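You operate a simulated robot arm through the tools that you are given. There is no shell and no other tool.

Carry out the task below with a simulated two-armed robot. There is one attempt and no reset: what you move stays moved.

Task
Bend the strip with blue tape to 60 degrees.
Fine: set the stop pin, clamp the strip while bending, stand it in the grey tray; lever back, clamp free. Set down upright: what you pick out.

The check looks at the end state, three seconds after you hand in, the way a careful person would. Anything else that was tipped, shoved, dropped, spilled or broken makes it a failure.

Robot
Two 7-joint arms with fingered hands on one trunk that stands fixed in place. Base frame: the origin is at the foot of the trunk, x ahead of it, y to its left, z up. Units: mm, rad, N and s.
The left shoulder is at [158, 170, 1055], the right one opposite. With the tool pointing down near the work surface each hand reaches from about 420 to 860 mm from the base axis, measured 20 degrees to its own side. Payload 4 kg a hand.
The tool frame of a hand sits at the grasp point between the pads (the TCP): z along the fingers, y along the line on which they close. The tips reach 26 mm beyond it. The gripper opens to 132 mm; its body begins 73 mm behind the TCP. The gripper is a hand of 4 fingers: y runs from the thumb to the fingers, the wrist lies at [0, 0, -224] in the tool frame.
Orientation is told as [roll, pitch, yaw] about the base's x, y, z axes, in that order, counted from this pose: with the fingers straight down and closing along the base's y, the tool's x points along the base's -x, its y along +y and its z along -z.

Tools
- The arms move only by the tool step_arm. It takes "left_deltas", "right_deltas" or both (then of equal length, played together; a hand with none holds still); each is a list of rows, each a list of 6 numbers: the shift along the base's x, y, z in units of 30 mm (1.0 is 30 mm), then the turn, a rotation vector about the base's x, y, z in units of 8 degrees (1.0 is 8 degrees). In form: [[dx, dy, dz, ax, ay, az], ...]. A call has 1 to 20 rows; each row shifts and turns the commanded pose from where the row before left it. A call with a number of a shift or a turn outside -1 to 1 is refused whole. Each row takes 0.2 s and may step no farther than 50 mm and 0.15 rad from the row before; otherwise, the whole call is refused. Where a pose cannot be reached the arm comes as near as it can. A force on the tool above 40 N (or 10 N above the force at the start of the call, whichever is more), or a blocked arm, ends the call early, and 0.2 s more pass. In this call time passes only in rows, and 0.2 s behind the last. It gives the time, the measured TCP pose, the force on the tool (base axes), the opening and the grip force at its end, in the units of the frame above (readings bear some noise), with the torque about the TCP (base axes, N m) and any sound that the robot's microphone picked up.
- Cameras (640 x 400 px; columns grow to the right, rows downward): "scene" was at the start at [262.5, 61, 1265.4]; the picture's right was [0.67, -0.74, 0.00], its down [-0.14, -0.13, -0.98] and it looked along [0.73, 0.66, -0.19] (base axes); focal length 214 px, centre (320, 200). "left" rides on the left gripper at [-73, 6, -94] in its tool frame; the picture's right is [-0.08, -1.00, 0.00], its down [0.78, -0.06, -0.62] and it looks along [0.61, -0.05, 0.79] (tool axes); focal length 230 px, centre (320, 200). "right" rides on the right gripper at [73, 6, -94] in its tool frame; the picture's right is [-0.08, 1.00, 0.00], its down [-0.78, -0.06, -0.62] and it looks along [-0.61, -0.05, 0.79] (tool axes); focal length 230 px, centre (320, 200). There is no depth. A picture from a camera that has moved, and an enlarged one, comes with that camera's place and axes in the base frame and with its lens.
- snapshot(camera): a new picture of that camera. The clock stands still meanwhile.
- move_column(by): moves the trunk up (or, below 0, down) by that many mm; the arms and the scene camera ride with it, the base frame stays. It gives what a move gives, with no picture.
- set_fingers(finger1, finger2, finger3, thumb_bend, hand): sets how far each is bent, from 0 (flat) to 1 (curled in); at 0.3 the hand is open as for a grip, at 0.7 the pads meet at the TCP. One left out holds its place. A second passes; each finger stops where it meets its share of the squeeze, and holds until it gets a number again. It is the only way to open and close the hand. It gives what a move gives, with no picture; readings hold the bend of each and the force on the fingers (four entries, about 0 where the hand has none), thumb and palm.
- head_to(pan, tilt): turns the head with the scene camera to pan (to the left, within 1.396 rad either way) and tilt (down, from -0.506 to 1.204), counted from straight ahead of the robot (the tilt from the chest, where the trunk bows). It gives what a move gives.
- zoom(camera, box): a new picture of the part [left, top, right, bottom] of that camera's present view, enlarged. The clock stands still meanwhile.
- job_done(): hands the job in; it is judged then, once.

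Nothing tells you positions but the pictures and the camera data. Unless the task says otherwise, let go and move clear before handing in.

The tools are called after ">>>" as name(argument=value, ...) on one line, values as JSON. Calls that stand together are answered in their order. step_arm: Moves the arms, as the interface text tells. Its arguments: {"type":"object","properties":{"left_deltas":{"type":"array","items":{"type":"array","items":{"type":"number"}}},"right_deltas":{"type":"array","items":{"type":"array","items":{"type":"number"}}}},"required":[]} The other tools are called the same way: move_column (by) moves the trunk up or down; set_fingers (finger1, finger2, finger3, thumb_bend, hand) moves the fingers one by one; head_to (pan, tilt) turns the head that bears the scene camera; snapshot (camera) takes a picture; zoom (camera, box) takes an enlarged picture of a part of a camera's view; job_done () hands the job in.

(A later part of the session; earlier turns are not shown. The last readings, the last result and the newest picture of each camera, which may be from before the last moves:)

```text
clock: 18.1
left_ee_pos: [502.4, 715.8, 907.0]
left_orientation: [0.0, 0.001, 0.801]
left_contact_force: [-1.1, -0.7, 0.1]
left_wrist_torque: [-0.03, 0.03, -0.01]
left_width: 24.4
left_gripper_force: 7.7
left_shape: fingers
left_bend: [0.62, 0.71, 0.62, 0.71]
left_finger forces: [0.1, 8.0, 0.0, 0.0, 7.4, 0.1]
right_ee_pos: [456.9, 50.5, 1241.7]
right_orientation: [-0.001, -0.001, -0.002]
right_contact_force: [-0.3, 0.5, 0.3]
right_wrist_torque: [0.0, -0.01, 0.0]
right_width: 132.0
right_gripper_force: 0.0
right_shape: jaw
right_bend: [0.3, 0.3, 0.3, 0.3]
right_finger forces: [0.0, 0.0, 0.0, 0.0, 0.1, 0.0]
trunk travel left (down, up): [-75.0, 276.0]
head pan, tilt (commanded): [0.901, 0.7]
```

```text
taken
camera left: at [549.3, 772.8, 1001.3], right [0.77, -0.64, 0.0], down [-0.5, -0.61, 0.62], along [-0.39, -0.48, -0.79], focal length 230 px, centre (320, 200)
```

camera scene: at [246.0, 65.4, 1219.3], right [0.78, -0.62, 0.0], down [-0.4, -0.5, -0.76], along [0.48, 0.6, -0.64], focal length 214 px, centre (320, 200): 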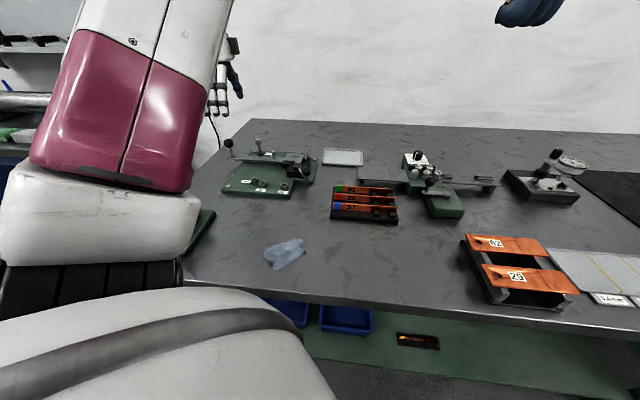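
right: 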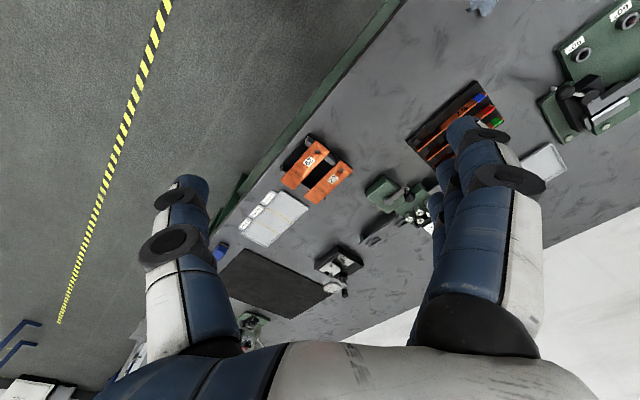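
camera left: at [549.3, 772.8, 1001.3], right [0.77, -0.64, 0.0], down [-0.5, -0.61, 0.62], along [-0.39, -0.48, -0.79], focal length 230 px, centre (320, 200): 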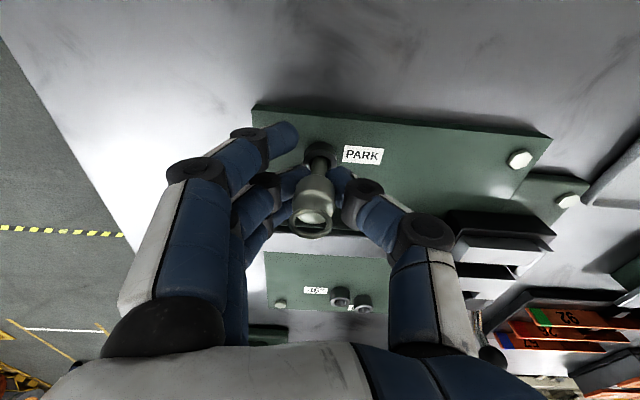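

The grip is balanced (8.0/7.4 N, no side load). I lift the pin slowly.

>>> step_arm(left_deltas=[[0, 0, 0.3, 0, 0, 0], [0, 0, 0.5, 0, 0, 0], [0, 0, 0.6, 0, 0, 0], [0, 0, 0.6, 0, 0, 0], [0, 0, 0.6, 0, 0, 0]])

>>> snapshot(camera="left")

>>> zoom(camera="scene", box=[200, 80, 320, 170])

```text
clock: 19.3
left_ee_pos: [502.1, 717.3, 986.7]
left_orientation: [0.0, -0.001, 0.803]
left_contact_force: [0.5, -0.4, -1.0]
left_wrist_torque: [0.01, -0.01, -0.02]
left_width: 24.2
left_gripper_force: 7.6
left_shape: fingers
left_bend: [0.62, 0.71, 0.62, 0.71]
left_finger forces: [0.0, 7.4, 0.0, 0.0, 7.3, 0.0]
right_ee_pos: [456.9, 48.7, 1240.5]
right_orientation: [0.0, 0.001, -0.002]
right_contact_force: [-0.1, 0.3, -0.4]
right_wrist_torque: [0.03, 0.0, -0.03]
right_width: 132.0
right_gripper_force: 0.1
right_shape: jaw
right_bend: [0.3, 0.3, 0.3, 0.3]
right_finger forces: [0.0, 0.0, 0.1, 0.1, 0.0, 0.1]
trunk travel left (down, up): [-75.0, 276.0]
head pan, tilt (commanded): [0.901, 0.7]
```

```text
taken
camera left: at [550.2, 773.0, 1080.4], right [0.77, -0.64, 0.0], down [-0.5, -0.61, 0.62], along [-0.39, -0.48, -0.79], focal length 230 px, centre (320, 200)
```

left: 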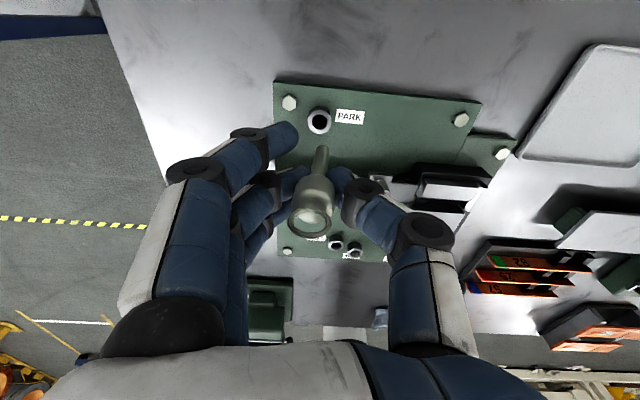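

```text
4.44 times, centred on (260, 125) of scene
camera zoom: at [245.9, 65.2, 1219.3], right [0.78, -0.62, 0.0], down [-0.4, -0.5, -0.77], along [0.48, 0.6, -0.64], focal length 953 px, centre (587, 533)
```

zoom: 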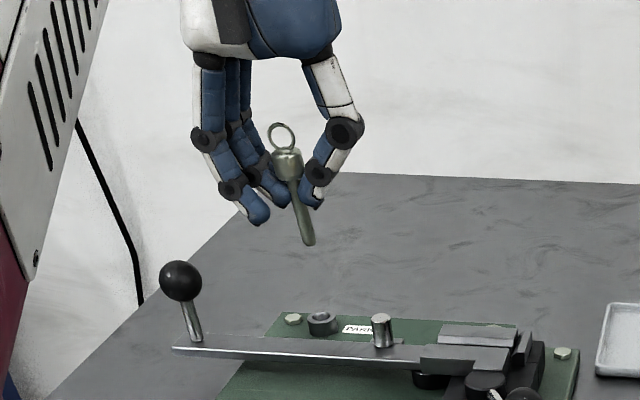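

The pin is out, held with a slight ~6° tilt. I zoom in on the empty PARK socket from here for an exact reference of this pose.

>>> zoom(camera="left", box=[240, 80, 400, 180])

```text
4.00 times, centred on (320, 130) of left
camera zoom: at [550.2, 773.0, 1080.4], right [0.77, -0.64, 0.0], down [-0.5, -0.61, 0.62], along [-0.39, -0.48, -0.79], focal length 920 px, centre (320, 480)
```

zoom: 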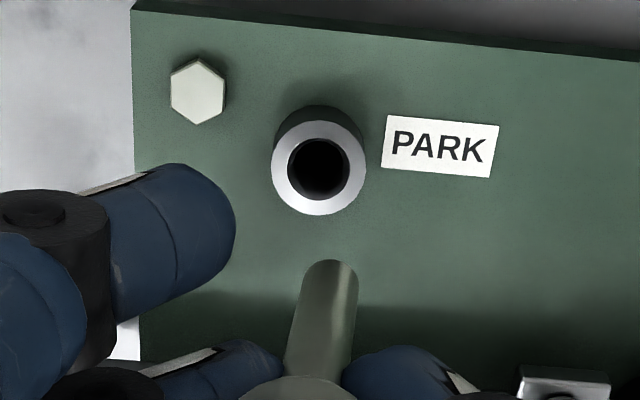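

TCP is exactly over PARK here. The pin's tip sits ~1.9 mm and head ~−3 mm off along the lever direction, so I correct with a 5° tilt and 3 mm shift while moving above the 60° socket.

>>> step_arm(left_deltas=[[-0.3814, -0.8429, 0, 0.0631, 0.0631, 0], [-0.3814, -0.8429, 0, 0.0631, 0.0631, 0], [-0.3814, -0.8429, 0, 0.0631, 0.0631, 0], [-0.3814, -0.8429, 0, 0.0631, 0.0631, 0], [-0.3814, -0.8429, 0, 0.0631, 0.0631, 0], [-0.3814, -0.8429, 0, 0.0631, 0.0631, 0], [-0.3814, -0.8429, 0, 0.0631, 0.0631, 0], [0, 0, 0, 0, 0, 0], [0, 0, 0, 0, 0, 0]])

>>> snapshot(camera="left")

>>> zoom(camera="left", box=[240, 80, 400, 180])

>>> zoom(camera="scene", box=[200, 100, 320, 190])

```text
clock: 21.3
left_ee_pos: [423.2, 539.4, 989.1]
left_orientation: [0.086, 0.0, 0.804]
left_contact_force: [-0.1, -0.6, -0.8]
left_wrist_torque: [-0.01, -0.02, 0.01]
left_width: 24.2
left_gripper_force: 7.4
left_shape: fingers
left_bend: [0.62, 0.71, 0.62, 0.71]
left_finger forces: [0.0, 7.3, 0.0, 0.0, 7.3, 0.0]
right_ee_pos: [456.4, 49.7, 1240.9]
right_orientation: [0.0, 0.001, 0.0]
right_contact_force: [0.0, 0.4, -0.2]
right_wrist_torque: [0.01, 0.0, 0.01]
right_width: 131.8
right_gripper_force: 0.0
right_shape: jaw
right_bend: [0.3, 0.3, 0.3, 0.3]
right_finger forces: [0.1, 0.1, 0.1, 0.0, 0.0, 0.0]
trunk travel left (down, up): [-75.0, 276.0]
head pan, tilt (commanded): [0.901, 0.7]
```

```text
taken
camera left: at [476.0, 588.9, 1082.9], right [0.77, -0.63, -0.09], down [-0.46, -0.64, 0.61], along [-0.44, -0.43, -0.79], focal length 230 px, centre (320, 200)
```

left: 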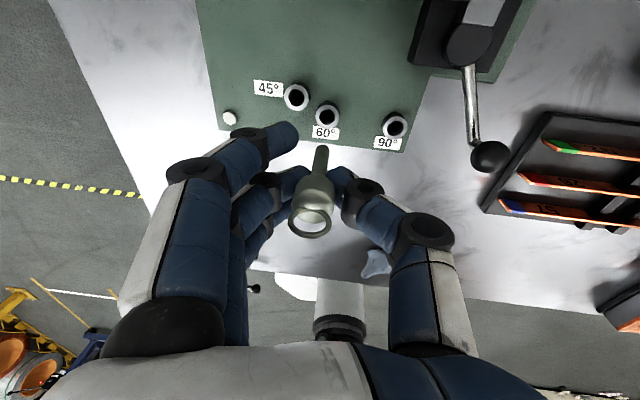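

```text
4.00 times, centred on (320, 130) of left
camera zoom: at [476.0, 588.9, 1082.9], right [0.77, -0.63, -0.09], down [-0.46, -0.64, 0.61], along [-0.44, -0.43, -0.79], focal length 920 px, centre (320, 480)
```

zoom: 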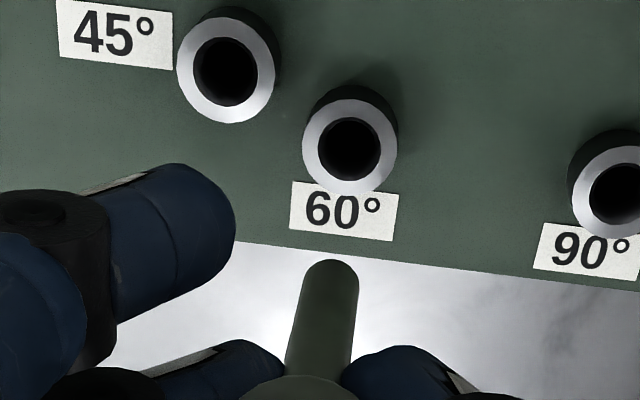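

```text
4.44 times, centred on (260, 145) of scene
camera zoom: at [246.1, 65.2, 1219.3], right [0.78, -0.62, 0.0], down [-0.4, -0.5, -0.77], along [0.48, 0.6, -0.64], focal length 953 px, centre (587, 444)
```

zoom: 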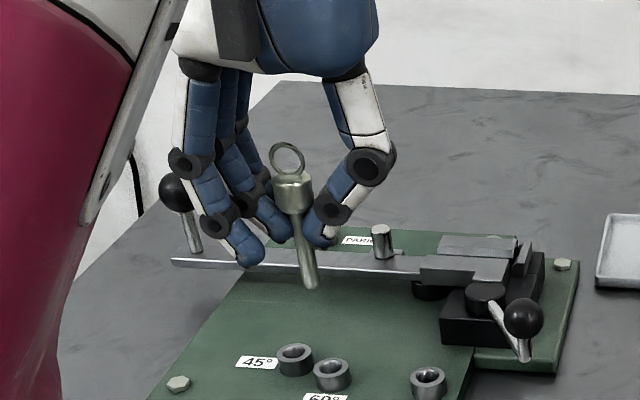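

Comparing tip and socket in both cameras, the tip needs about (+2.4, +3.4) mm. I shift and lower until the tip is about 12 mm above the rim, then check again.

>>> step_arm(left_deltas=[[0.08, 0.113, -0.3, 0, 0, 0], [0, 0, -0.4, 0, 0, 0], [0, 0, -0.4, 0, 0, 0], [0, 0, -0.4, 0, 0, 0], [0, 0, 0, 0, 0, 0], [0, 0, 0, 0, 0, 0]])

>>> zoom(camera="left", box=[240, 80, 400, 180])

>>> zoom(camera="scene", box=[230, 140, 310, 200])

```text
clock: 22.7
left_ee_pos: [425.4, 542.4, 942.3]
left_orientation: [0.086, 0.0, 0.804]
left_contact_force: [-0.2, -0.1, -0.1]
left_wrist_torque: [0.02, -0.03, -0.01]
left_width: 24.2
left_gripper_force: 7.2
left_shape: fingers
left_bend: [0.62, 0.71, 0.62, 0.71]
left_finger forces: [0.0, 7.3, 0.0, 0.0, 7.2, 0.0]
right_ee_pos: [458.9, 49.4, 1240.9]
right_orientation: [0.0, 0.001, -0.001]
right_contact_force: [-0.2, 0.9, 0.1]
right_wrist_torque: [0.02, 0.0, 0.01]
right_width: 131.9
right_gripper_force: 0.1
right_shape: jaw
right_bend: [0.3, 0.3, 0.3, 0.3]
right_finger forces: [0.0, 0.0, 0.1, 0.0, 0.1, 0.0]
trunk travel left (down, up): [-75.0, 276.0]
head pan, tilt (commanded): [0.901, 0.7]
```

```text
4.00 times, centred on (320, 130) of left
camera zoom: at [478.7, 592.4, 1036.8], right [0.77, -0.63, -0.09], down [-0.46, -0.64, 0.61], along [-0.44, -0.43, -0.79], focal length 920 px, centre (320, 480)
```

zoom: 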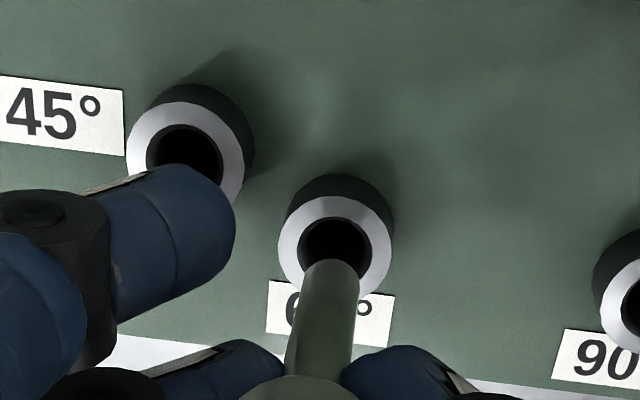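

```text
6.67 times, centred on (270, 170) of scene
camera zoom: at [246.2, 65.3, 1219.2], right [0.78, -0.62, 0.0], down [-0.4, -0.5, -0.76], along [0.48, 0.6, -0.64], focal length 1430 px, centre (653, 400)
```

zoom: 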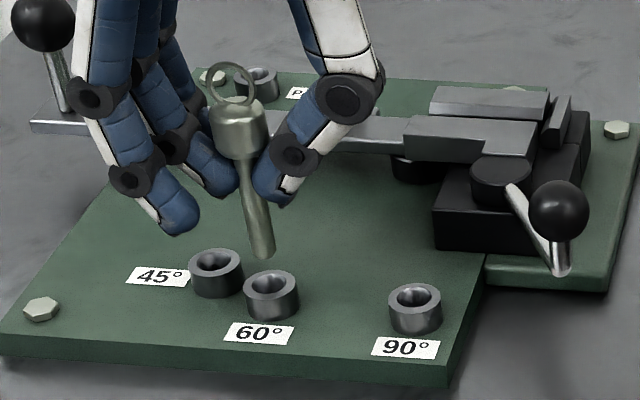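

The tip is nearly over the hole; I nudge −1.2 mm in x and y and go down to just above the rim.

>>> step_arm(left_deltas=[[-0.04, -0.04, -0.2, 0, 0, 0], [0, 0, -0.2, 0, 0, 0], [0, 0, 0, 0, 0, 0]])

>>> zoom(camera="left", box=[240, 80, 400, 180])

>>> zoom(camera="scene", box=[230, 140, 310, 200])

```text
clock: 23.5
left_ee_pos: [425.0, 542.4, 929.4]
left_orientation: [0.088, -0.002, 0.802]
left_contact_force: [-0.9, -0.4, -1.3]
left_wrist_torque: [0.01, 0.0, -0.01]
left_width: 24.4
left_gripper_force: 7.2
left_shape: fingers
left_bend: [0.62, 0.71, 0.62, 0.71]
left_finger forces: [0.1, 7.3, 0.1, 0.0, 7.3, 0.0]
right_ee_pos: [457.1, 50.6, 1241.1]
right_orientation: [0.0, -0.001, -0.001]
right_contact_force: [0.1, 0.0, 0.7]
right_wrist_torque: [0.02, 0.02, 0.01]
right_width: 132.0
right_gripper_force: 0.0
right_shape: jaw
right_bend: [0.3, 0.3, 0.3, 0.3]
right_finger forces: [0.1, 0.0, 0.0, 0.0, 0.0, 0.0]
trunk travel left (down, up): [-75.0, 276.0]
head pan, tilt (commanded): [0.901, 0.7]
```

```text
4.00 times, centred on (320, 130) of left
camera zoom: at [477.1, 591.7, 1024.6], right [0.77, -0.63, -0.09], down [-0.46, -0.64, 0.61], along [-0.44, -0.43, -0.79], focal length 920 px, centre (320, 480)
```

zoom: 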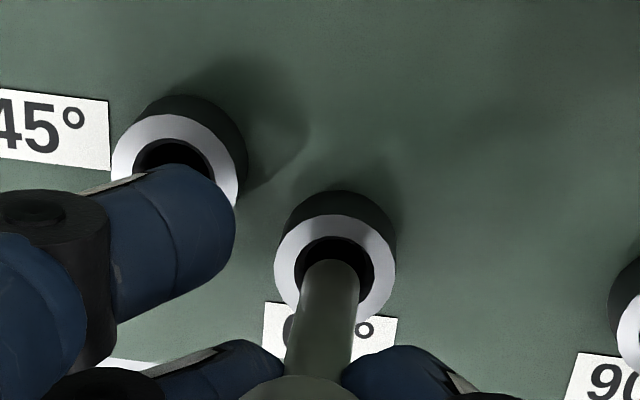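

```text
6.67 times, centred on (270, 170) of scene
camera zoom: at [246.1, 65.3, 1219.3], right [0.78, -0.62, 0.0], down [-0.4, -0.5, -0.76], along [0.48, 0.6, -0.64], focal length 1430 px, centre (653, 400)
```

zoom: 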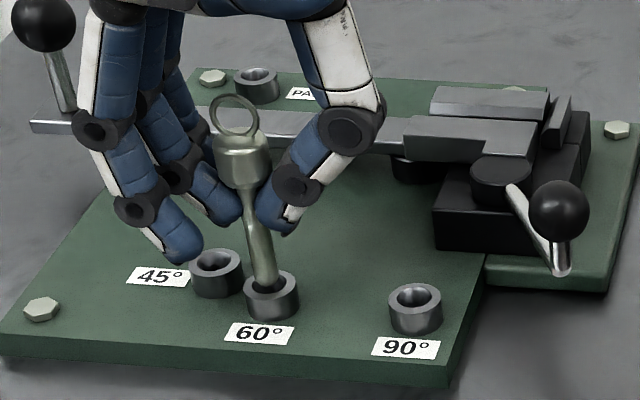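

The tip looks at the mouth of the 60° socket. I zoom closer from the scene camera.

>>> zoom(camera="scene", box=[255, 165, 279, 183])

>>> zoom(camera="left", box=[300, 120, 348, 160])

```text
16.00 times, centred on (267, 174) of scene
camera zoom: at [246.1, 65.3, 1219.3], right [0.78, -0.62, 0.0], down [-0.4, -0.5, -0.76], along [0.48, 0.6, -0.64], focal length 3432 px, centre (1168, 616)
```

zoom: 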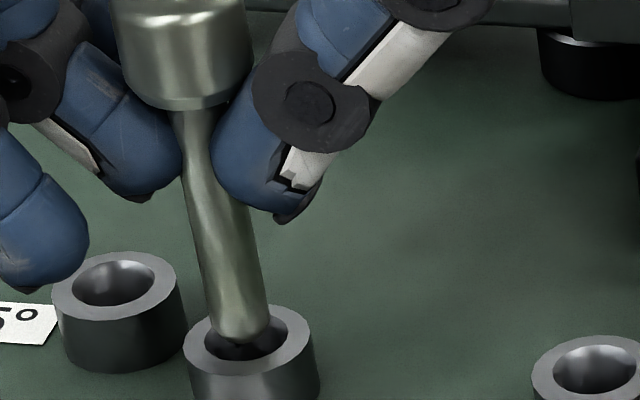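

```text
10.00 times, centred on (324, 140) of left
camera zoom: at [477.1, 591.7, 1024.6], right [0.77, -0.63, -0.09], down [-0.46, -0.64, 0.61], along [-0.44, -0.43, -0.79], focal length 2301 px, centre (280, 800)
```

zoom: 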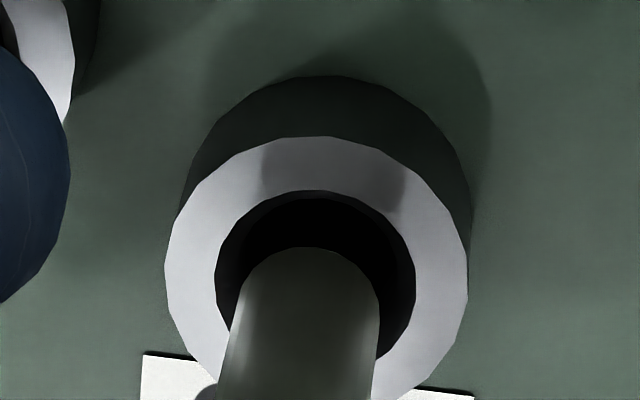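

The tip is about 4 mm above the rim and within 1 mm of centre. I nudge 0.7 mm and lower gently.

>>> step_arm(left_deltas=[[0.02, -0.02, -0.1, 0, 0, 0], [0, 0, -0.15, 0, 0, 0], [0, 0, -0.15, 0, 0, 0]])

>>> zoom(camera="scene", box=[245, 155, 285, 185])

>>> zoom(camera="left", box=[290, 110, 354, 160])

```text
clock: 24.3
left_ee_pos: [425.3, 542.7, 917.5]
left_orientation: [0.086, 0.0, 0.802]
left_contact_force: [0.1, 0.7, 0.7]
left_wrist_torque: [0.0, -0.02, 0.01]
left_width: 24.2
left_gripper_force: 7.2
left_shape: fingers
left_bend: [0.62, 0.71, 0.62, 0.71]
left_finger forces: [0.0, 7.2, 0.0, 0.0, 7.3, 0.0]
right_ee_pos: [458.4, 49.6, 1240.7]
right_orientation: [-0.001, 0.0, 0.0]
right_contact_force: [-0.7, 0.6, -0.1]
right_wrist_torque: [-0.03, 0.06, 0.01]
right_width: 131.5
right_gripper_force: 0.0
right_shape: jaw
right_bend: [0.3, 0.3, 0.3, 0.3]
right_finger forces: [0.0, 0.0, 0.0, 0.0, 0.0, 0.0]
trunk travel left (down, up): [-75.0, 276.0]
head pan, tilt (commanded): [0.901, 0.7]
```

```text
13.33 times, centred on (265, 170) of scene
camera zoom: at [246.1, 65.3, 1219.2], right [0.78, -0.62, 0.0], down [-0.4, -0.5, -0.76], along [0.48, 0.6, -0.64], focal length 2860 px, centre (1053, 600)
```

zoom: 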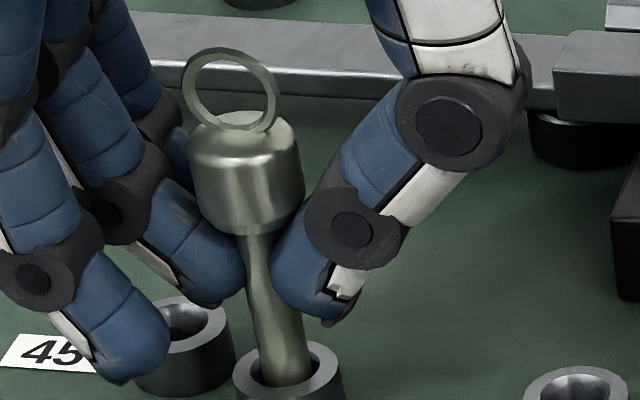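

```text
8.00 times, centred on (322, 135) of left
camera zoom: at [477.4, 590.8, 1012.0], right [0.77, -0.63, -0.09], down [-0.46, -0.64, 0.61], along [-0.44, -0.43, -0.79], focal length 1841 px, centre (304, 720)
```

zoom: 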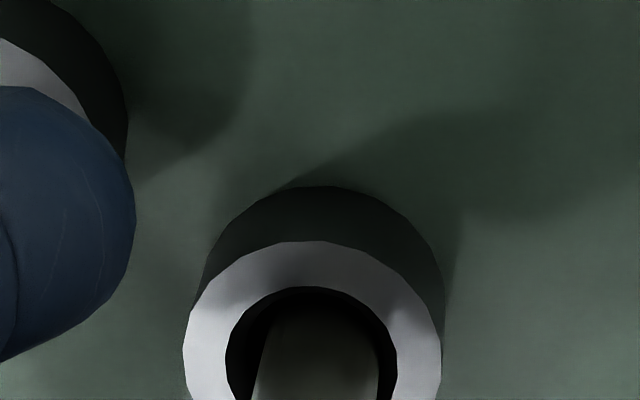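

The pin tip is inside the socket with no contact force. I lower the rest of the way in small steps.

>>> step_arm(left_deltas=[[0, 0, -0.1, 0, 0, 0], [0, 0, -0.1, 0, 0, 0], [0, 0, -0.1, 0, 0, 0]])

>>> zoom(camera="scene", box=[245, 155, 285, 185])

```text
clock: 25.1
left_ee_pos: [425.2, 540.0, 909.9]
left_orientation: [0.085, -0.003, 0.802]
left_contact_force: [0.4, 1.4, -0.5]
left_wrist_torque: [0.03, -0.01, 0.0]
left_width: 24.2
left_gripper_force: 7.2
left_shape: fingers
left_bend: [0.62, 0.71, 0.62, 0.71]
left_finger forces: [0.0, 7.5, 0.0, 0.1, 7.1, 0.1]
right_ee_pos: [458.6, 49.1, 1240.9]
right_orientation: [0.002, 0.001, 0.0]
right_contact_force: [-0.4, -0.2, 1.3]
right_wrist_torque: [-0.01, 0.02, 0.04]
right_width: 132.0
right_gripper_force: 0.0
right_shape: jaw
right_bend: [0.3, 0.3, 0.3, 0.3]
right_finger forces: [0.0, 0.0, 0.0, 0.0, 0.1, 0.0]
trunk travel left (down, up): [-75.0, 276.0]
head pan, tilt (commanded): [0.901, 0.7]
```

```text
13.33 times, centred on (265, 170) of scene
camera zoom: at [246.2, 65.4, 1219.2], right [0.78, -0.62, 0.0], down [-0.4, -0.5, -0.76], along [0.48, 0.6, -0.64], focal length 2860 px, centre (1053, 600)
```

zoom: 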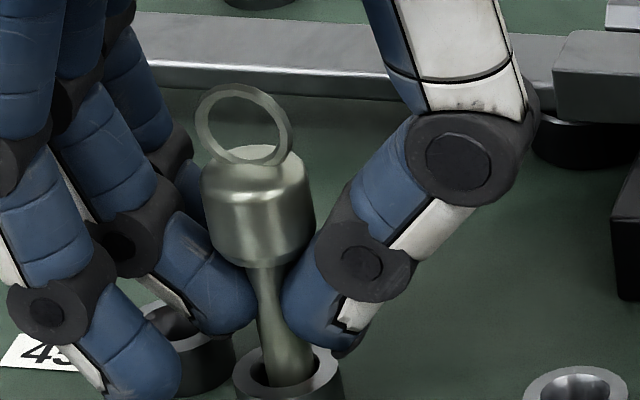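

Nearly seated; I lower 2–3 mm more, watching force.

>>> step_arm(left_deltas=[[0, 0, -0.05, 0, 0, 0], [0, 0, -0.05, 0, 0, 0], [0, 0, 0, 0, 0, 0]])

>>> zoom(camera="scene", box=[245, 155, 285, 185])

```text
clock: 25.9
left_ee_pos: [425.8, 542.1, 904.8]
left_orientation: [0.086, -0.002, 0.802]
left_contact_force: [0.2, -0.9, 0.3]
left_wrist_torque: [0.0, 0.0, 0.01]
left_width: 24.4
left_gripper_force: 7.4
left_shape: fingers
left_bend: [0.62, 0.71, 0.62, 0.71]
left_finger forces: [0.0, 7.3, 0.0, 0.0, 7.4, 0.0]
right_ee_pos: [459.1, 48.7, 1240.2]
right_orientation: [0.0, 0.001, 0.0]
right_contact_force: [0.1, 0.1, -0.2]
right_wrist_torque: [0.04, -0.02, 0.03]
right_width: 131.7
right_gripper_force: 0.0
right_shape: jaw
right_bend: [0.3, 0.3, 0.3, 0.3]
right_finger forces: [0.0, 0.1, 0.0, 0.0, 0.1, 0.0]
trunk travel left (down, up): [-75.0, 276.0]
head pan, tilt (commanded): [0.901, 0.7]
```

```text
13.33 times, centred on (265, 170) of scene
camera zoom: at [246.1, 65.3, 1219.2], right [0.78, -0.62, 0.0], down [-0.4, -0.5, -0.76], along [0.48, 0.6, -0.64], focal length 2860 px, centre (1053, 600)
```

zoom: 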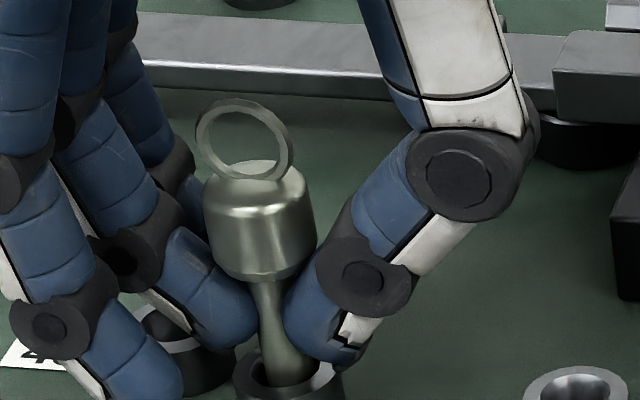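

The head-to-rim gap now matches the original seated one in PARK, so the pin is practically seated. I open the fingers to release.

>>> set_fingers(hand="left", finger1=0.5, finger2=0.55, finger3=0.5, thumb_bend=0.55)

>>> snapshot(camera="left")

>>> zoom(camera="scene", box=[245, 155, 285, 185])

```text
clock: 26.9
left_ee_pos: [426.6, 541.9, 906.1]
left_orientation: [0.086, -0.002, 0.802]
left_contact_force: [-0.3, -0.3, 0.0]
left_wrist_torque: [0.02, 0.0, 0.02]
left_width: 61.7
left_gripper_force: 0.0
left_shape: fingers
left_bend: [0.5, 0.55, 0.5, 0.55]
left_finger forces: [0.0, 0.1, 0.0, 0.0, 0.1, 0.0]
right_ee_pos: [457.9, 50.4, 1241.0]
right_orientation: [0.0, 0.001, -0.001]
right_contact_force: [0.0, -0.3, 0.0]
right_wrist_torque: [0.01, 0.02, -0.02]
right_width: 131.7
right_gripper_force: 0.1
right_shape: jaw
right_bend: [0.3, 0.3, 0.3, 0.3]
right_finger forces: [0.0, 0.0, 0.0, 0.0, 0.1, 0.0]
trunk travel left (down, up): [-75.0, 276.0]
head pan, tilt (commanded): [0.901, 0.7]
```

```text
taken
camera left: at [478.1, 591.3, 1000.4], right [0.77, -0.63, -0.09], down [-0.46, -0.64, 0.61], along [-0.44, -0.43, -0.79], focal length 230 px, centre (320, 200)
```

left: 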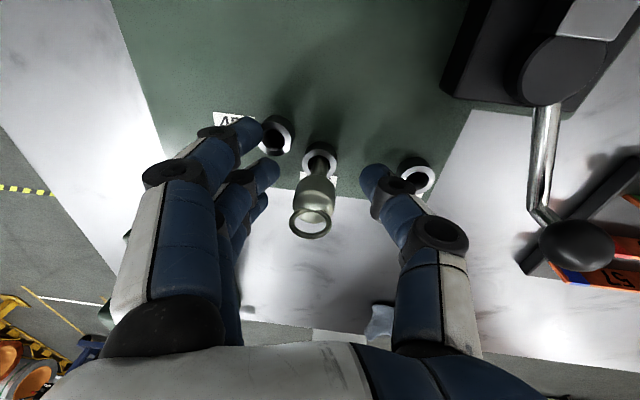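

```text
13.33 times, centred on (265, 170) of scene
camera zoom: at [246.1, 65.3, 1219.2], right [0.78, -0.62, 0.0], down [-0.4, -0.5, -0.76], along [0.48, 0.6, -0.64], focal length 2860 px, centre (1053, 600)
```

zoom: 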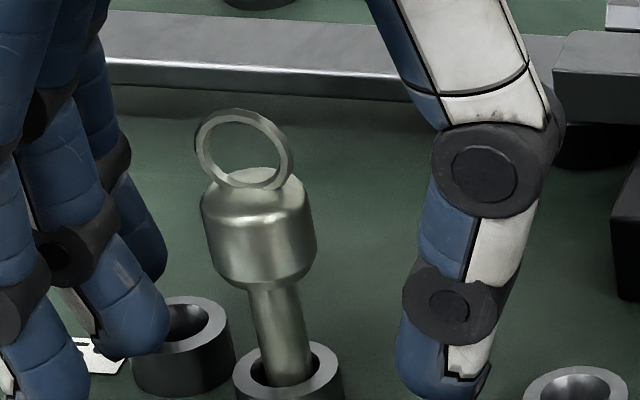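

The pin stands in the 60° socket. I rise straight up, undo the tilt, then swing to the strip rack at yaw ≈134° for a look from above.

>>> step_arm(left_deltas=[[0, 0, 0.6, 0, 0, 0], [0, 0, 0.9, 0, 0, 0], [0, 0, 0.9, 0, 0, 0], [0, 0, 0.6, -0.221, -0.221, 0], [0, 0, 0.5, -0.221, -0.221, 0]])

>>> step_arm(left_deltas=[[0.322, -0.572, 0, 0, 0, 0.917], [0.322, -0.572, 0, 0, 0, 0.917], [0.322, -0.572, 0, 0, 0, 0.917], [0.322, -0.572, 0, 0, 0, 0.917], [0.322, -0.572, 0, 0, 0, 0.917], [0.322, -0.572, 0, 0, 0, 0.917], [0.322, -0.572, 0, 0, 0, 0.917], [0.322, -0.572, 0, 0, 0, 0.917], [0.322, -0.572, 0, 0, 0, 0.917], [0.322, -0.572, 0, 0, 0, 0.917], [0.322, -0.572, 0, 0, 0, 0.917], [0.322, -0.572, 0, 0, 0, 0.917], [0, 0, 0, 0, 0, 0]])

>>> snapshot(camera="left")

>>> snapshot(camera="scene")

```text
clock: 28.1
left_ee_pos: [426.2, 541.3, 1009.3]
left_orientation: [-0.001, 0.001, 0.802]
left_contact_force: [0.0, 0.2, 0.6]
left_wrist_torque: [-0.03, -0.01, -0.02]
left_width: 61.9
left_gripper_force: 0.0
left_shape: fingers
left_bend: [0.5, 0.55, 0.5, 0.55]
left_finger forces: [0.1, 0.0, 0.0, 0.1, 0.0, 0.0]
right_ee_pos: [456.9, 50.0, 1240.5]
right_orientation: [0.001, -0.001, 0.001]
right_contact_force: [-0.2, -0.5, 0.3]
right_wrist_torque: [-0.01, -0.01, 0.0]
right_width: 131.7
right_gripper_force: 0.1
right_shape: jaw
right_bend: [0.3, 0.3, 0.3, 0.3]
right_finger forces: [0.0, 0.0, 0.1, 0.0, 0.0, 0.0]
trunk travel left (down, up): [-75.0, 276.0]
head pan, tilt (commanded): [0.901, 0.7]
```

```text
clock: 30.9
left_ee_pos: [553.8, 375.3, 994.7]
left_orientation: [0.043, 0.03, 2.384]
left_contact_force: [0.0, -0.4, -0.2]
left_wrist_torque: [-0.01, 0.04, 0.01]
left_width: 62.0
left_gripper_force: 0.0
left_shape: fingers
left_bend: [0.5, 0.55, 0.5, 0.55]
left_finger forces: [0.0, 0.1, 0.0, 0.1, 0.0, 0.0]
left hand out of reach, approached as far as the arm can: row 9, 10, 11, 12
right_ee_pos: [457.3, 49.7, 1241.6]
right_orientation: [0.0, 0.001, 0.0]
right_contact_force: [0.3, -0.3, 0.9]
right_wrist_torque: [0.02, 0.0, -0.01]
right_width: 131.9
right_gripper_force: 0.0
right_shape: jaw
right_bend: [0.3, 0.3, 0.3, 0.3]
right_finger forces: [0.0, 0.1, 0.0, 0.0, 0.1, 0.0]
trunk travel left (down, up): [-75.0, 276.0]
head pan, tilt (commanded): [0.901, 0.7]
```

```text
taken
camera left: at [497.9, 426.0, 1086.0], right [0.63, 0.78, -0.04], down [0.62, -0.46, 0.64], along [0.47, -0.43, -0.77], focal length 230 px, centre (320, 200)
```

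left: 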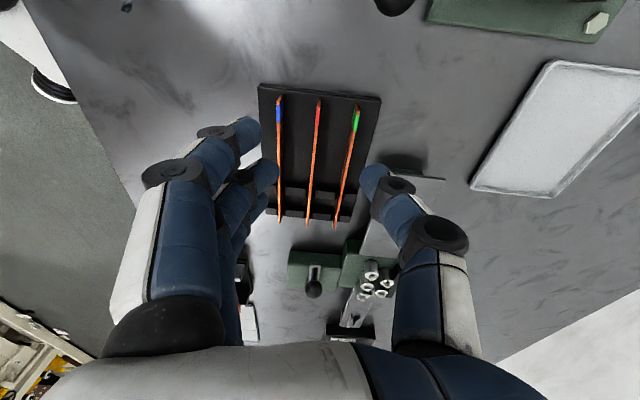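

```text
taken
camera scene: at [246.0, 65.3, 1219.3], right [0.78, -0.62, 0.0], down [-0.4, -0.5, -0.77], along [0.48, 0.6, -0.64], focal length 214 px, centre (320, 200)
```

scene: 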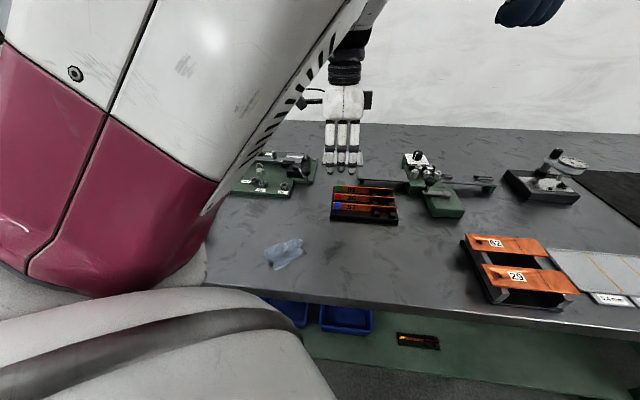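

Yaw 134° over the rack is just out of reach at this height. I test whether a lower height there is reachable.

>>> step_arm(left_deltas=[[0, 0, -0.66, 0, 0, 0], [0, 0, -0.66, 0, 0, 0], [0, 0, 0, 0, 0, 0]])

```text
clock: 31.7
left_ee_pos: [554.3, 368.6, 959.5]
left_orientation: [0.028, 0.04, 2.374]
left_contact_force: [-0.1, 0.0, -0.1]
left_wrist_torque: [-0.03, -0.02, -0.02]
left_width: 62.1
left_gripper_force: 0.2
left_shape: fingers
left_bend: [0.5, 0.55, 0.5, 0.55]
left_finger forces: [0.0, 0.0, 0.0, 0.0, 0.0, 0.0]
right_ee_pos: [457.7, 49.5, 1239.2]
right_orientation: [0.0, 0.0, 0.0]
right_contact_force: [-0.3, 1.1, 0.6]
right_wrist_torque: [0.03, 0.0, 0.01]
right_width: 131.9
right_gripper_force: 0.1
right_shape: jaw
right_bend: [0.3, 0.3, 0.3, 0.3]
right_finger forces: [0.1, 0.0, 0.1, 0.0, 0.0, 0.0]
trunk travel left (down, up): [-75.0, 276.0]
head pan, tilt (commanded): [0.901, 0.7]
```

Lower relative height helps, so I raise the trunk by 150 mm (hands ride up, nothing above them) and then go down again relative to the shoulder.

>>> move_column(by=150)

```text
clock: 33.5
left_ee_pos: [556.3, 379.0, 1113.3]
left_orientation: [0.016, 0.032, 2.384]
left_contact_force: [-0.1, -0.5, 0.0]
left_wrist_torque: [-0.01, -0.06, 0.0]
left_width: 61.8
left_gripper_force: 0.2
left_shape: fingers
left_bend: [0.5, 0.55, 0.5, 0.55]
left_finger forces: [0.1, 0.0, 0.0, 0.0, 0.1, 0.1]
right_ee_pos: [459.0, 49.7, 1390.1]
right_orientation: [0.0, 0.002, 0.0]
right_contact_force: [-1.0, -0.3, 0.5]
right_wrist_torque: [0.01, -0.02, -0.01]
right_width: 131.8
right_gripper_force: 0.0
right_shape: jaw
right_bend: [0.3, 0.3, 0.3, 0.3]
right_finger forces: [0.0, 0.1, 0.1, 0.0, 0.0, 0.0]
trunk travel left (down, up): [-225.0, 126.0]
head pan, tilt (commanded): [0.901, 0.7]
```

Now I lower the hand again to about z 970 at the same place and look at how near it comes.

>>> step_arm(left_deltas=[[0, 0, -0.9, 0, 0, 0], [0, 0, -0.9, 0, 0, 0], [0, 0, -0.9, 0, 0, 0], [0, 0, -0.9, 0, 0, 0], [0, 0, -0.9, 0, 0, 0], [0, 0, -0.5, 0, 0, 0], [0, 0, 0, 0, 0, 0]])

>>> snapshot(camera="left")

>>> snapshot(camera="scene")

```text
clock: 35.1
left_ee_pos: [558.4, 361.5, 961.3]
left_orientation: [-0.001, 0.0, 2.34]
left_contact_force: [0.1, -0.5, -0.4]
left_wrist_torque: [-0.01, -0.03, 0.02]
left_width: 61.9
left_gripper_force: 0.0
left_shape: fingers
left_bend: [0.5, 0.55, 0.5, 0.55]
left_finger forces: [0.0, 0.0, 0.0, 0.0, 0.0, 0.0]
right_ee_pos: [458.1, 49.3, 1390.0]
right_orientation: [0.002, 0.001, 0.0]
right_contact_force: [-0.5, 0.7, 0.2]
right_wrist_torque: [0.01, 0.01, -0.01]
right_width: 131.8
right_gripper_force: 0.1
right_shape: jaw
right_bend: [0.3, 0.3, 0.3, 0.3]
right_finger forces: [0.0, 0.0, 0.0, 0.1, 0.0, 0.1]
trunk travel left (down, up): [-225.0, 126.0]
head pan, tilt (commanded): [0.901, 0.7]
```

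```text
taken
camera left: at [504.6, 409.7, 1055.6], right [0.66, 0.75, 0.0], down [0.59, -0.52, 0.62], along [0.46, -0.41, -0.79], focal length 230 px, centre (320, 200)
```

left: 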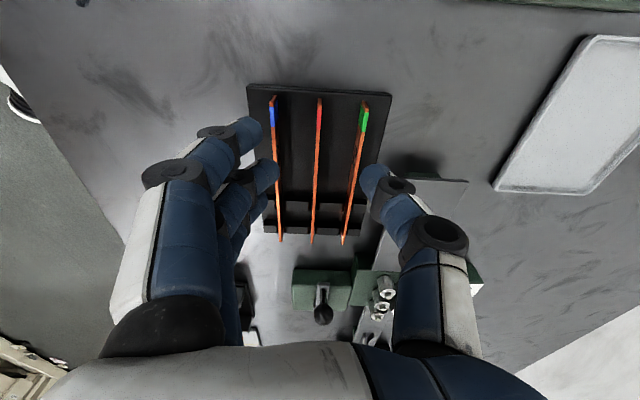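

```text
taken
camera scene: at [112.4, 65.3, 1382.8], right [0.78, -0.62, 0.0], down [-0.4, -0.5, -0.76], along [0.48, 0.6, -0.64], focal length 214 px, centre (320, 200)
```

scene: 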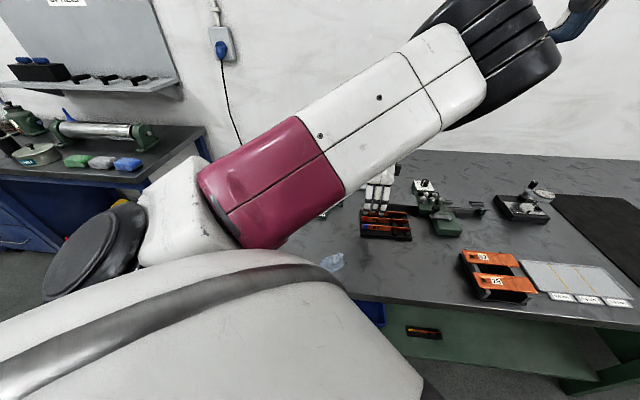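

The trunk also leaned back when rising, but now yaw 134° is held exactly here. The blue strip is ~37 mm nearer the robot; I move there and zoom.

>>> step_arm(left_deltas=[[-0.4, -0.45, 0, 0, 0, 0], [-0.4, -0.45, 0, 0, 0, 0], [0, 0, 0, 0, 0, 0]])

>>> snapshot(camera="left")

>>> zoom(camera="left", box=[240, 60, 400, 260])

```text
clock: 35.9
left_ee_pos: [535.6, 332.7, 963.6]
left_orientation: [0.001, 0.001, 2.342]
left_contact_force: [-0.1, -0.1, 0.0]
left_wrist_torque: [0.0, 0.02, 0.03]
left_width: 61.7
left_gripper_force: 0.1
left_shape: fingers
left_bend: [0.5, 0.55, 0.5, 0.55]
left_finger forces: [0.0, 0.0, 0.0, 0.0, 0.0, 0.0]
right_ee_pos: [457.4, 49.5, 1390.6]
right_orientation: [0.0, 0.0, -0.001]
right_contact_force: [-0.3, -0.5, 0.1]
right_wrist_torque: [-0.02, -0.01, -0.02]
right_width: 132.0
right_gripper_force: 0.1
right_shape: jaw
right_bend: [0.3, 0.3, 0.3, 0.3]
right_finger forces: [0.0, 0.1, 0.0, 0.1, 0.0, 0.1]
trunk travel left (down, up): [-225.0, 126.0]
head pan, tilt (commanded): [0.901, 0.7]
```

```text
taken
camera left: at [480.4, 381.3, 1057.1], right [0.66, 0.75, 0.0], down [0.59, -0.52, 0.62], along [0.46, -0.41, -0.79], focal length 230 px, centre (320, 200)
```

left: 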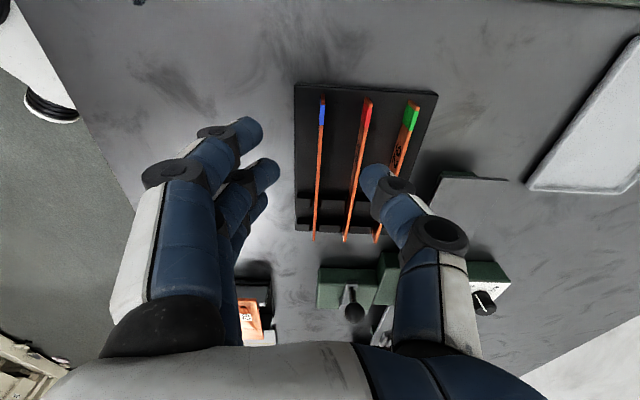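

```text
2.00 times, centred on (320, 160) of left
camera zoom: at [480.4, 381.3, 1057.1], right [0.66, 0.75, 0.0], down [0.59, -0.52, 0.62], along [0.46, -0.41, -0.79], focal length 460 px, centre (320, 280)
```

zoom: 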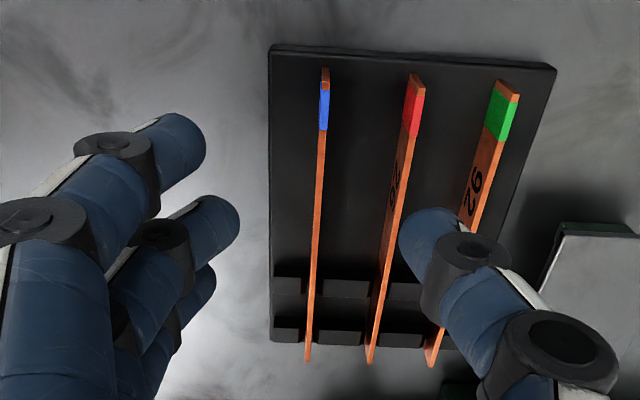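

The hand is right over the blue strip, 30 mm from its taped end, with ~35 mm pitch to the red one. I pre-bend the thumb closer so that it fits in the gap, and align yaw by 1°.

>>> set_fingers(hand="left", finger1=0.55, finger2=0.55, finger3=0.55, thumb_bend=0.66)

>>> step_arm(left_deltas=[[0, 0, -0.5, 0, 0, 0.14], [0, 0, -0.5, 0, 0, 0], [0, 0, -0.5, 0, 0, 0], [0, 0, 0, 0, 0, 0]])

>>> zoom(camera="left", box=[240, 60, 400, 260])

>>> zoom(camera="scene", box=[330, 150, 430, 250])

```text
clock: 36.9
left_ee_pos: [535.5, 333.3, 964.1]
left_orientation: [-0.002, 0.0, 2.341]
left_contact_force: [0.4, -0.1, 0.2]
left_wrist_torque: [-0.01, -0.02, 0.03]
left_width: 38.9
left_gripper_force: 0.0
left_shape: fingers
left_bend: [0.55, 0.55, 0.55, 0.66]
left_finger forces: [0.0, 0.0, 0.0, 0.1, 0.0, 0.0]
right_ee_pos: [458.3, 49.0, 1389.9]
right_orientation: [-0.002, 0.0, 0.001]
right_contact_force: [-0.8, 0.1, 0.4]
right_wrist_torque: [-0.01, -0.02, 0.04]
right_width: 132.0
right_gripper_force: 0.1
right_shape: jaw
right_bend: [0.3, 0.3, 0.3, 0.3]
right_finger forces: [0.0, 0.0, 0.1, 0.0, 0.0, 0.0]
trunk travel left (down, up): [-225.0, 126.0]
head pan, tilt (commanded): [0.901, 0.7]
```

```text
clock: 37.9
left_ee_pos: [535.9, 335.5, 916.4]
left_orientation: [-0.003, 0.0, 2.359]
left_contact_force: [-0.4, 0.0, -0.1]
left_wrist_torque: [0.01, -0.02, 0.01]
left_width: 38.8
left_gripper_force: 0.1
left_shape: fingers
left_bend: [0.55, 0.55, 0.55, 0.66]
left_finger forces: [0.0, 0.1, 0.1, 0.0, 0.1, 0.0]
right_ee_pos: [457.1, 49.8, 1391.9]
right_orientation: [0.0, -0.001, 0.001]
right_contact_force: [-0.1, -0.3, -0.3]
right_wrist_torque: [-0.02, 0.0, 0.05]
right_width: 132.1
right_gripper_force: 0.0
right_shape: jaw
right_bend: [0.3, 0.3, 0.3, 0.3]
right_finger forces: [0.0, 0.0, 0.1, 0.0, 0.0, 0.0]
trunk travel left (down, up): [-225.0, 126.0]
head pan, tilt (commanded): [0.901, 0.7]
```

```text
2.00 times, centred on (320, 160) of left
camera zoom: at [479.9, 381.9, 1011.2], right [0.65, 0.76, 0.0], down [0.6, -0.51, 0.62], along [0.47, -0.4, -0.79], focal length 460 px, centre (320, 280)
```

zoom: 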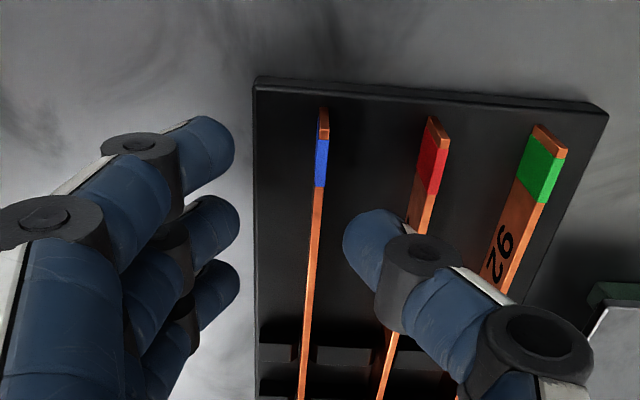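

```text
4.00 times, centred on (380, 200) of scene
camera zoom: at [112.2, 65.2, 1382.8], right [0.78, -0.62, 0.0], down [-0.4, -0.5, -0.77], along [0.48, 0.6, -0.64], focal length 858 px, centre (80, 200)
```

zoom: 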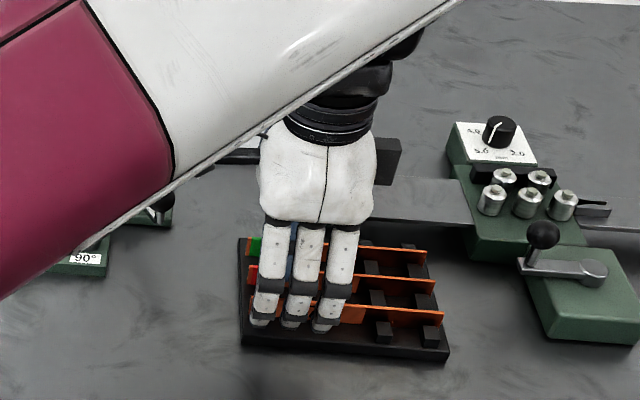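

The thumb lies neatly between blue and red. I lower to TCP z≈888 and look again.

>>> step_arm(left_deltas=[[0.03, 0.02, -0.35, 0, 0, 0], [0, 0, -0.35, 0, 0, 0], [0, 0, -0.25, 0, 0, 0], [0, 0, 0, 0, 0, 0]])

>>> zoom(camera="left", box=[240, 60, 400, 260])

>>> zoom(camera="scene", box=[340, 195, 420, 245])

```text
clock: 38.9
left_ee_pos: [535.3, 337.2, 890.5]
left_orientation: [-0.003, 0.002, 2.359]
left_contact_force: [1.8, 1.4, 10.8]
left_wrist_torque: [0.15, -0.19, -0.03]
left_width: 38.4
left_gripper_force: 5.8
left_shape: fingers
left_bend: [0.55, 0.55, 0.55, 0.66]
left_finger forces: [0.0, 0.0, 0.0, 0.0, 11.1, 0.0]
right_ee_pos: [457.1, 48.7, 1390.9]
right_orientation: [0.0, 0.001, 0.0]
right_contact_force: [0.0, 0.4, 0.5]
right_wrist_torque: [0.03, -0.05, 0.02]
right_width: 132.0
right_gripper_force: 0.0
right_shape: jaw
right_bend: [0.3, 0.3, 0.3, 0.3]
right_finger forces: [0.0, 0.1, 0.1, 0.0, 0.1, 0.0]
trunk travel left (down, up): [-225.0, 126.0]
head pan, tilt (commanded): [0.901, 0.7]
```

```text
2.00 times, centred on (320, 160) of left
camera zoom: at [480.3, 383.4, 985.1], right [0.65, 0.76, 0.0], down [0.6, -0.51, 0.62], along [0.47, -0.4, -0.79], focal length 460 px, centre (320, 280)
```

zoom: 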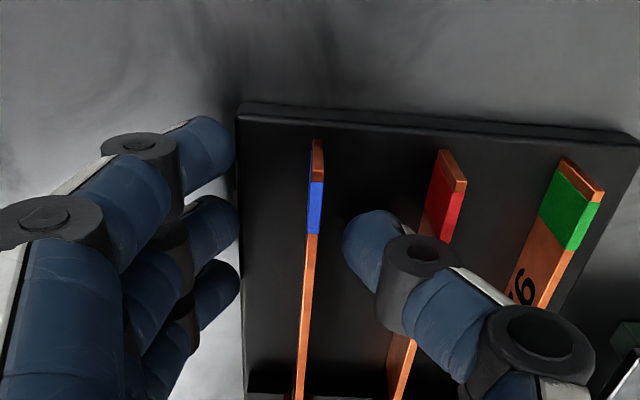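

```text
8.00 times, centred on (380, 220) of scene
camera zoom: at [111.8, 64.9, 1383.0], right [0.78, -0.62, 0.0], down [-0.4, -0.5, -0.77], along [0.48, 0.6, -0.64], focal length 1716 px, centre (-160, 40)
```

zoom: 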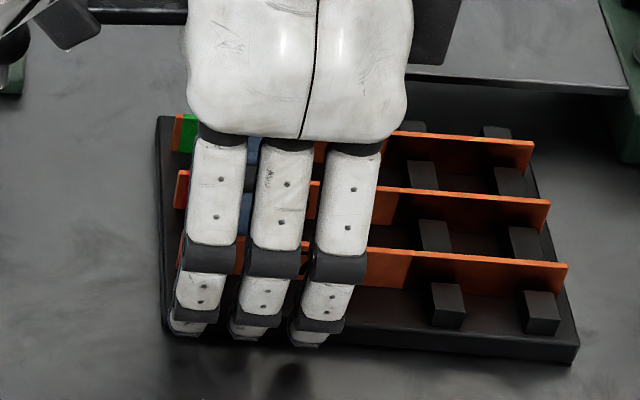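

The thumb tip touches the rack floor (11 N), so the tips reach farther down than assumed. I raise by 6 mm and then close on the strip.

>>> step_arm(left_deltas=[[0, 0, 0.2, 0, 0, 0], [0, 0, 0.03, 0, 0, 0], [0, 0, 0, 0, 0, 0]])

>>> set_fingers(hand="left", finger1=0.66, finger2=0.66, finger3=0.66, thumb_bend=0.68)

>>> zoom(camera="left", box=[240, 60, 400, 260])

```text
clock: 39.7
left_ee_pos: [536.2, 334.9, 895.4]
left_orientation: [-0.001, -0.001, 2.359]
left_contact_force: [0.1, 0.1, 0.6]
left_wrist_torque: [0.02, 0.02, 0.01]
left_width: 38.9
left_gripper_force: 0.1
left_shape: fingers
left_bend: [0.55, 0.55, 0.55, 0.66]
left_finger forces: [0.0, 0.0, 0.0, 0.0, 0.0, 0.1]
right_ee_pos: [457.5, 50.0, 1390.1]
right_orientation: [0.0, 0.001, -0.001]
right_contact_force: [-0.2, 0.1, -0.1]
right_wrist_torque: [0.0, -0.02, 0.0]
right_width: 132.0
right_gripper_force: 0.1
right_shape: jaw
right_bend: [0.3, 0.3, 0.3, 0.3]
right_finger forces: [0.0, 0.0, 0.0, 0.1, 0.1, 0.0]
trunk travel left (down, up): [-225.0, 126.0]
head pan, tilt (commanded): [0.901, 0.7]
```

```text
clock: 40.7
left_ee_pos: [537.4, 335.0, 897.0]
left_orientation: [0.0, 0.0, 2.36]
left_contact_force: [-0.4, 0.2, 0.7]
left_wrist_torque: [0.01, -0.01, 0.0]
left_width: 21.0
left_gripper_force: 0.1
left_shape: fingers
left_bend: [0.66, 0.66, 0.66, 0.68]
left_finger forces: [0.0, 0.1, 0.0, 0.0, 0.1, 0.0]
right_ee_pos: [457.0, 49.5, 1390.4]
right_orientation: [0.0, 0.001, -0.001]
right_contact_force: [0.8, -0.2, 0.0]
right_wrist_torque: [0.02, 0.03, 0.0]
right_width: 132.0
right_gripper_force: 0.1
right_shape: jaw
right_bend: [0.3, 0.3, 0.3, 0.3]
right_finger forces: [0.1, 0.1, 0.0, 0.0, 0.0, 0.0]
trunk travel left (down, up): [-225.0, 126.0]
head pan, tilt (commanded): [0.901, 0.7]
```

```text
2.00 times, centred on (320, 160) of left
camera zoom: at [480.4, 381.7, 989.6], right [0.65, 0.76, 0.0], down [0.6, -0.51, 0.62], along [0.47, -0.4, -0.79], focal length 460 px, centre (320, 280)
```

zoom: 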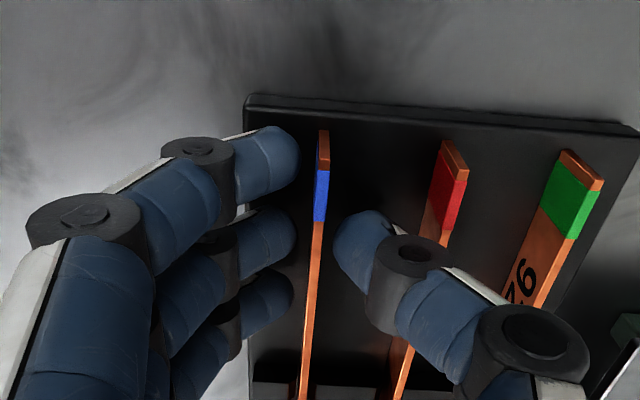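

Strip is centred between finger and thumb. I close further in balanced steps.

>>> set_fingers(hand="left", finger1=0.71, finger2=0.71, finger3=0.71, thumb_bend=0.72)

>>> zoom(camera="left", box=[240, 60, 400, 260])

```text
clock: 41.7
left_ee_pos: [536.0, 335.9, 895.3]
left_orientation: [-0.002, 0.0, 2.359]
left_contact_force: [0.3, -0.9, 0.3]
left_wrist_torque: [0.02, 0.0, -0.01]
left_width: 14.1
left_gripper_force: 3.3
left_shape: fingers
left_bend: [0.7, 0.7, 0.7, 0.71]
left_finger forces: [1.0, 1.2, 1.2, 0.0, 3.2, 0.0]
right_ee_pos: [458.7, 50.2, 1390.8]
right_orientation: [-0.001, 0.001, 0.0]
right_contact_force: [-0.1, 0.1, 0.2]
right_wrist_torque: [-0.04, 0.03, 0.01]
right_width: 131.9
right_gripper_force: 0.0
right_shape: jaw
right_bend: [0.3, 0.3, 0.3, 0.3]
right_finger forces: [0.0, 0.0, 0.1, 0.0, 0.0, 0.0]
trunk travel left (down, up): [-225.0, 126.0]
head pan, tilt (commanded): [0.901, 0.7]
```

```text
2.00 times, centred on (320, 160) of left
camera zoom: at [480.4, 381.7, 989.6], right [0.65, 0.76, 0.0], down [0.6, -0.51, 0.62], along [0.47, -0.4, -0.79], focal length 460 px, centre (320, 280)
```

zoom: 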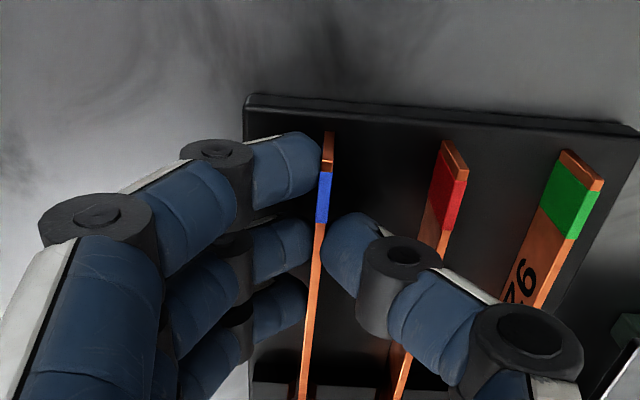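

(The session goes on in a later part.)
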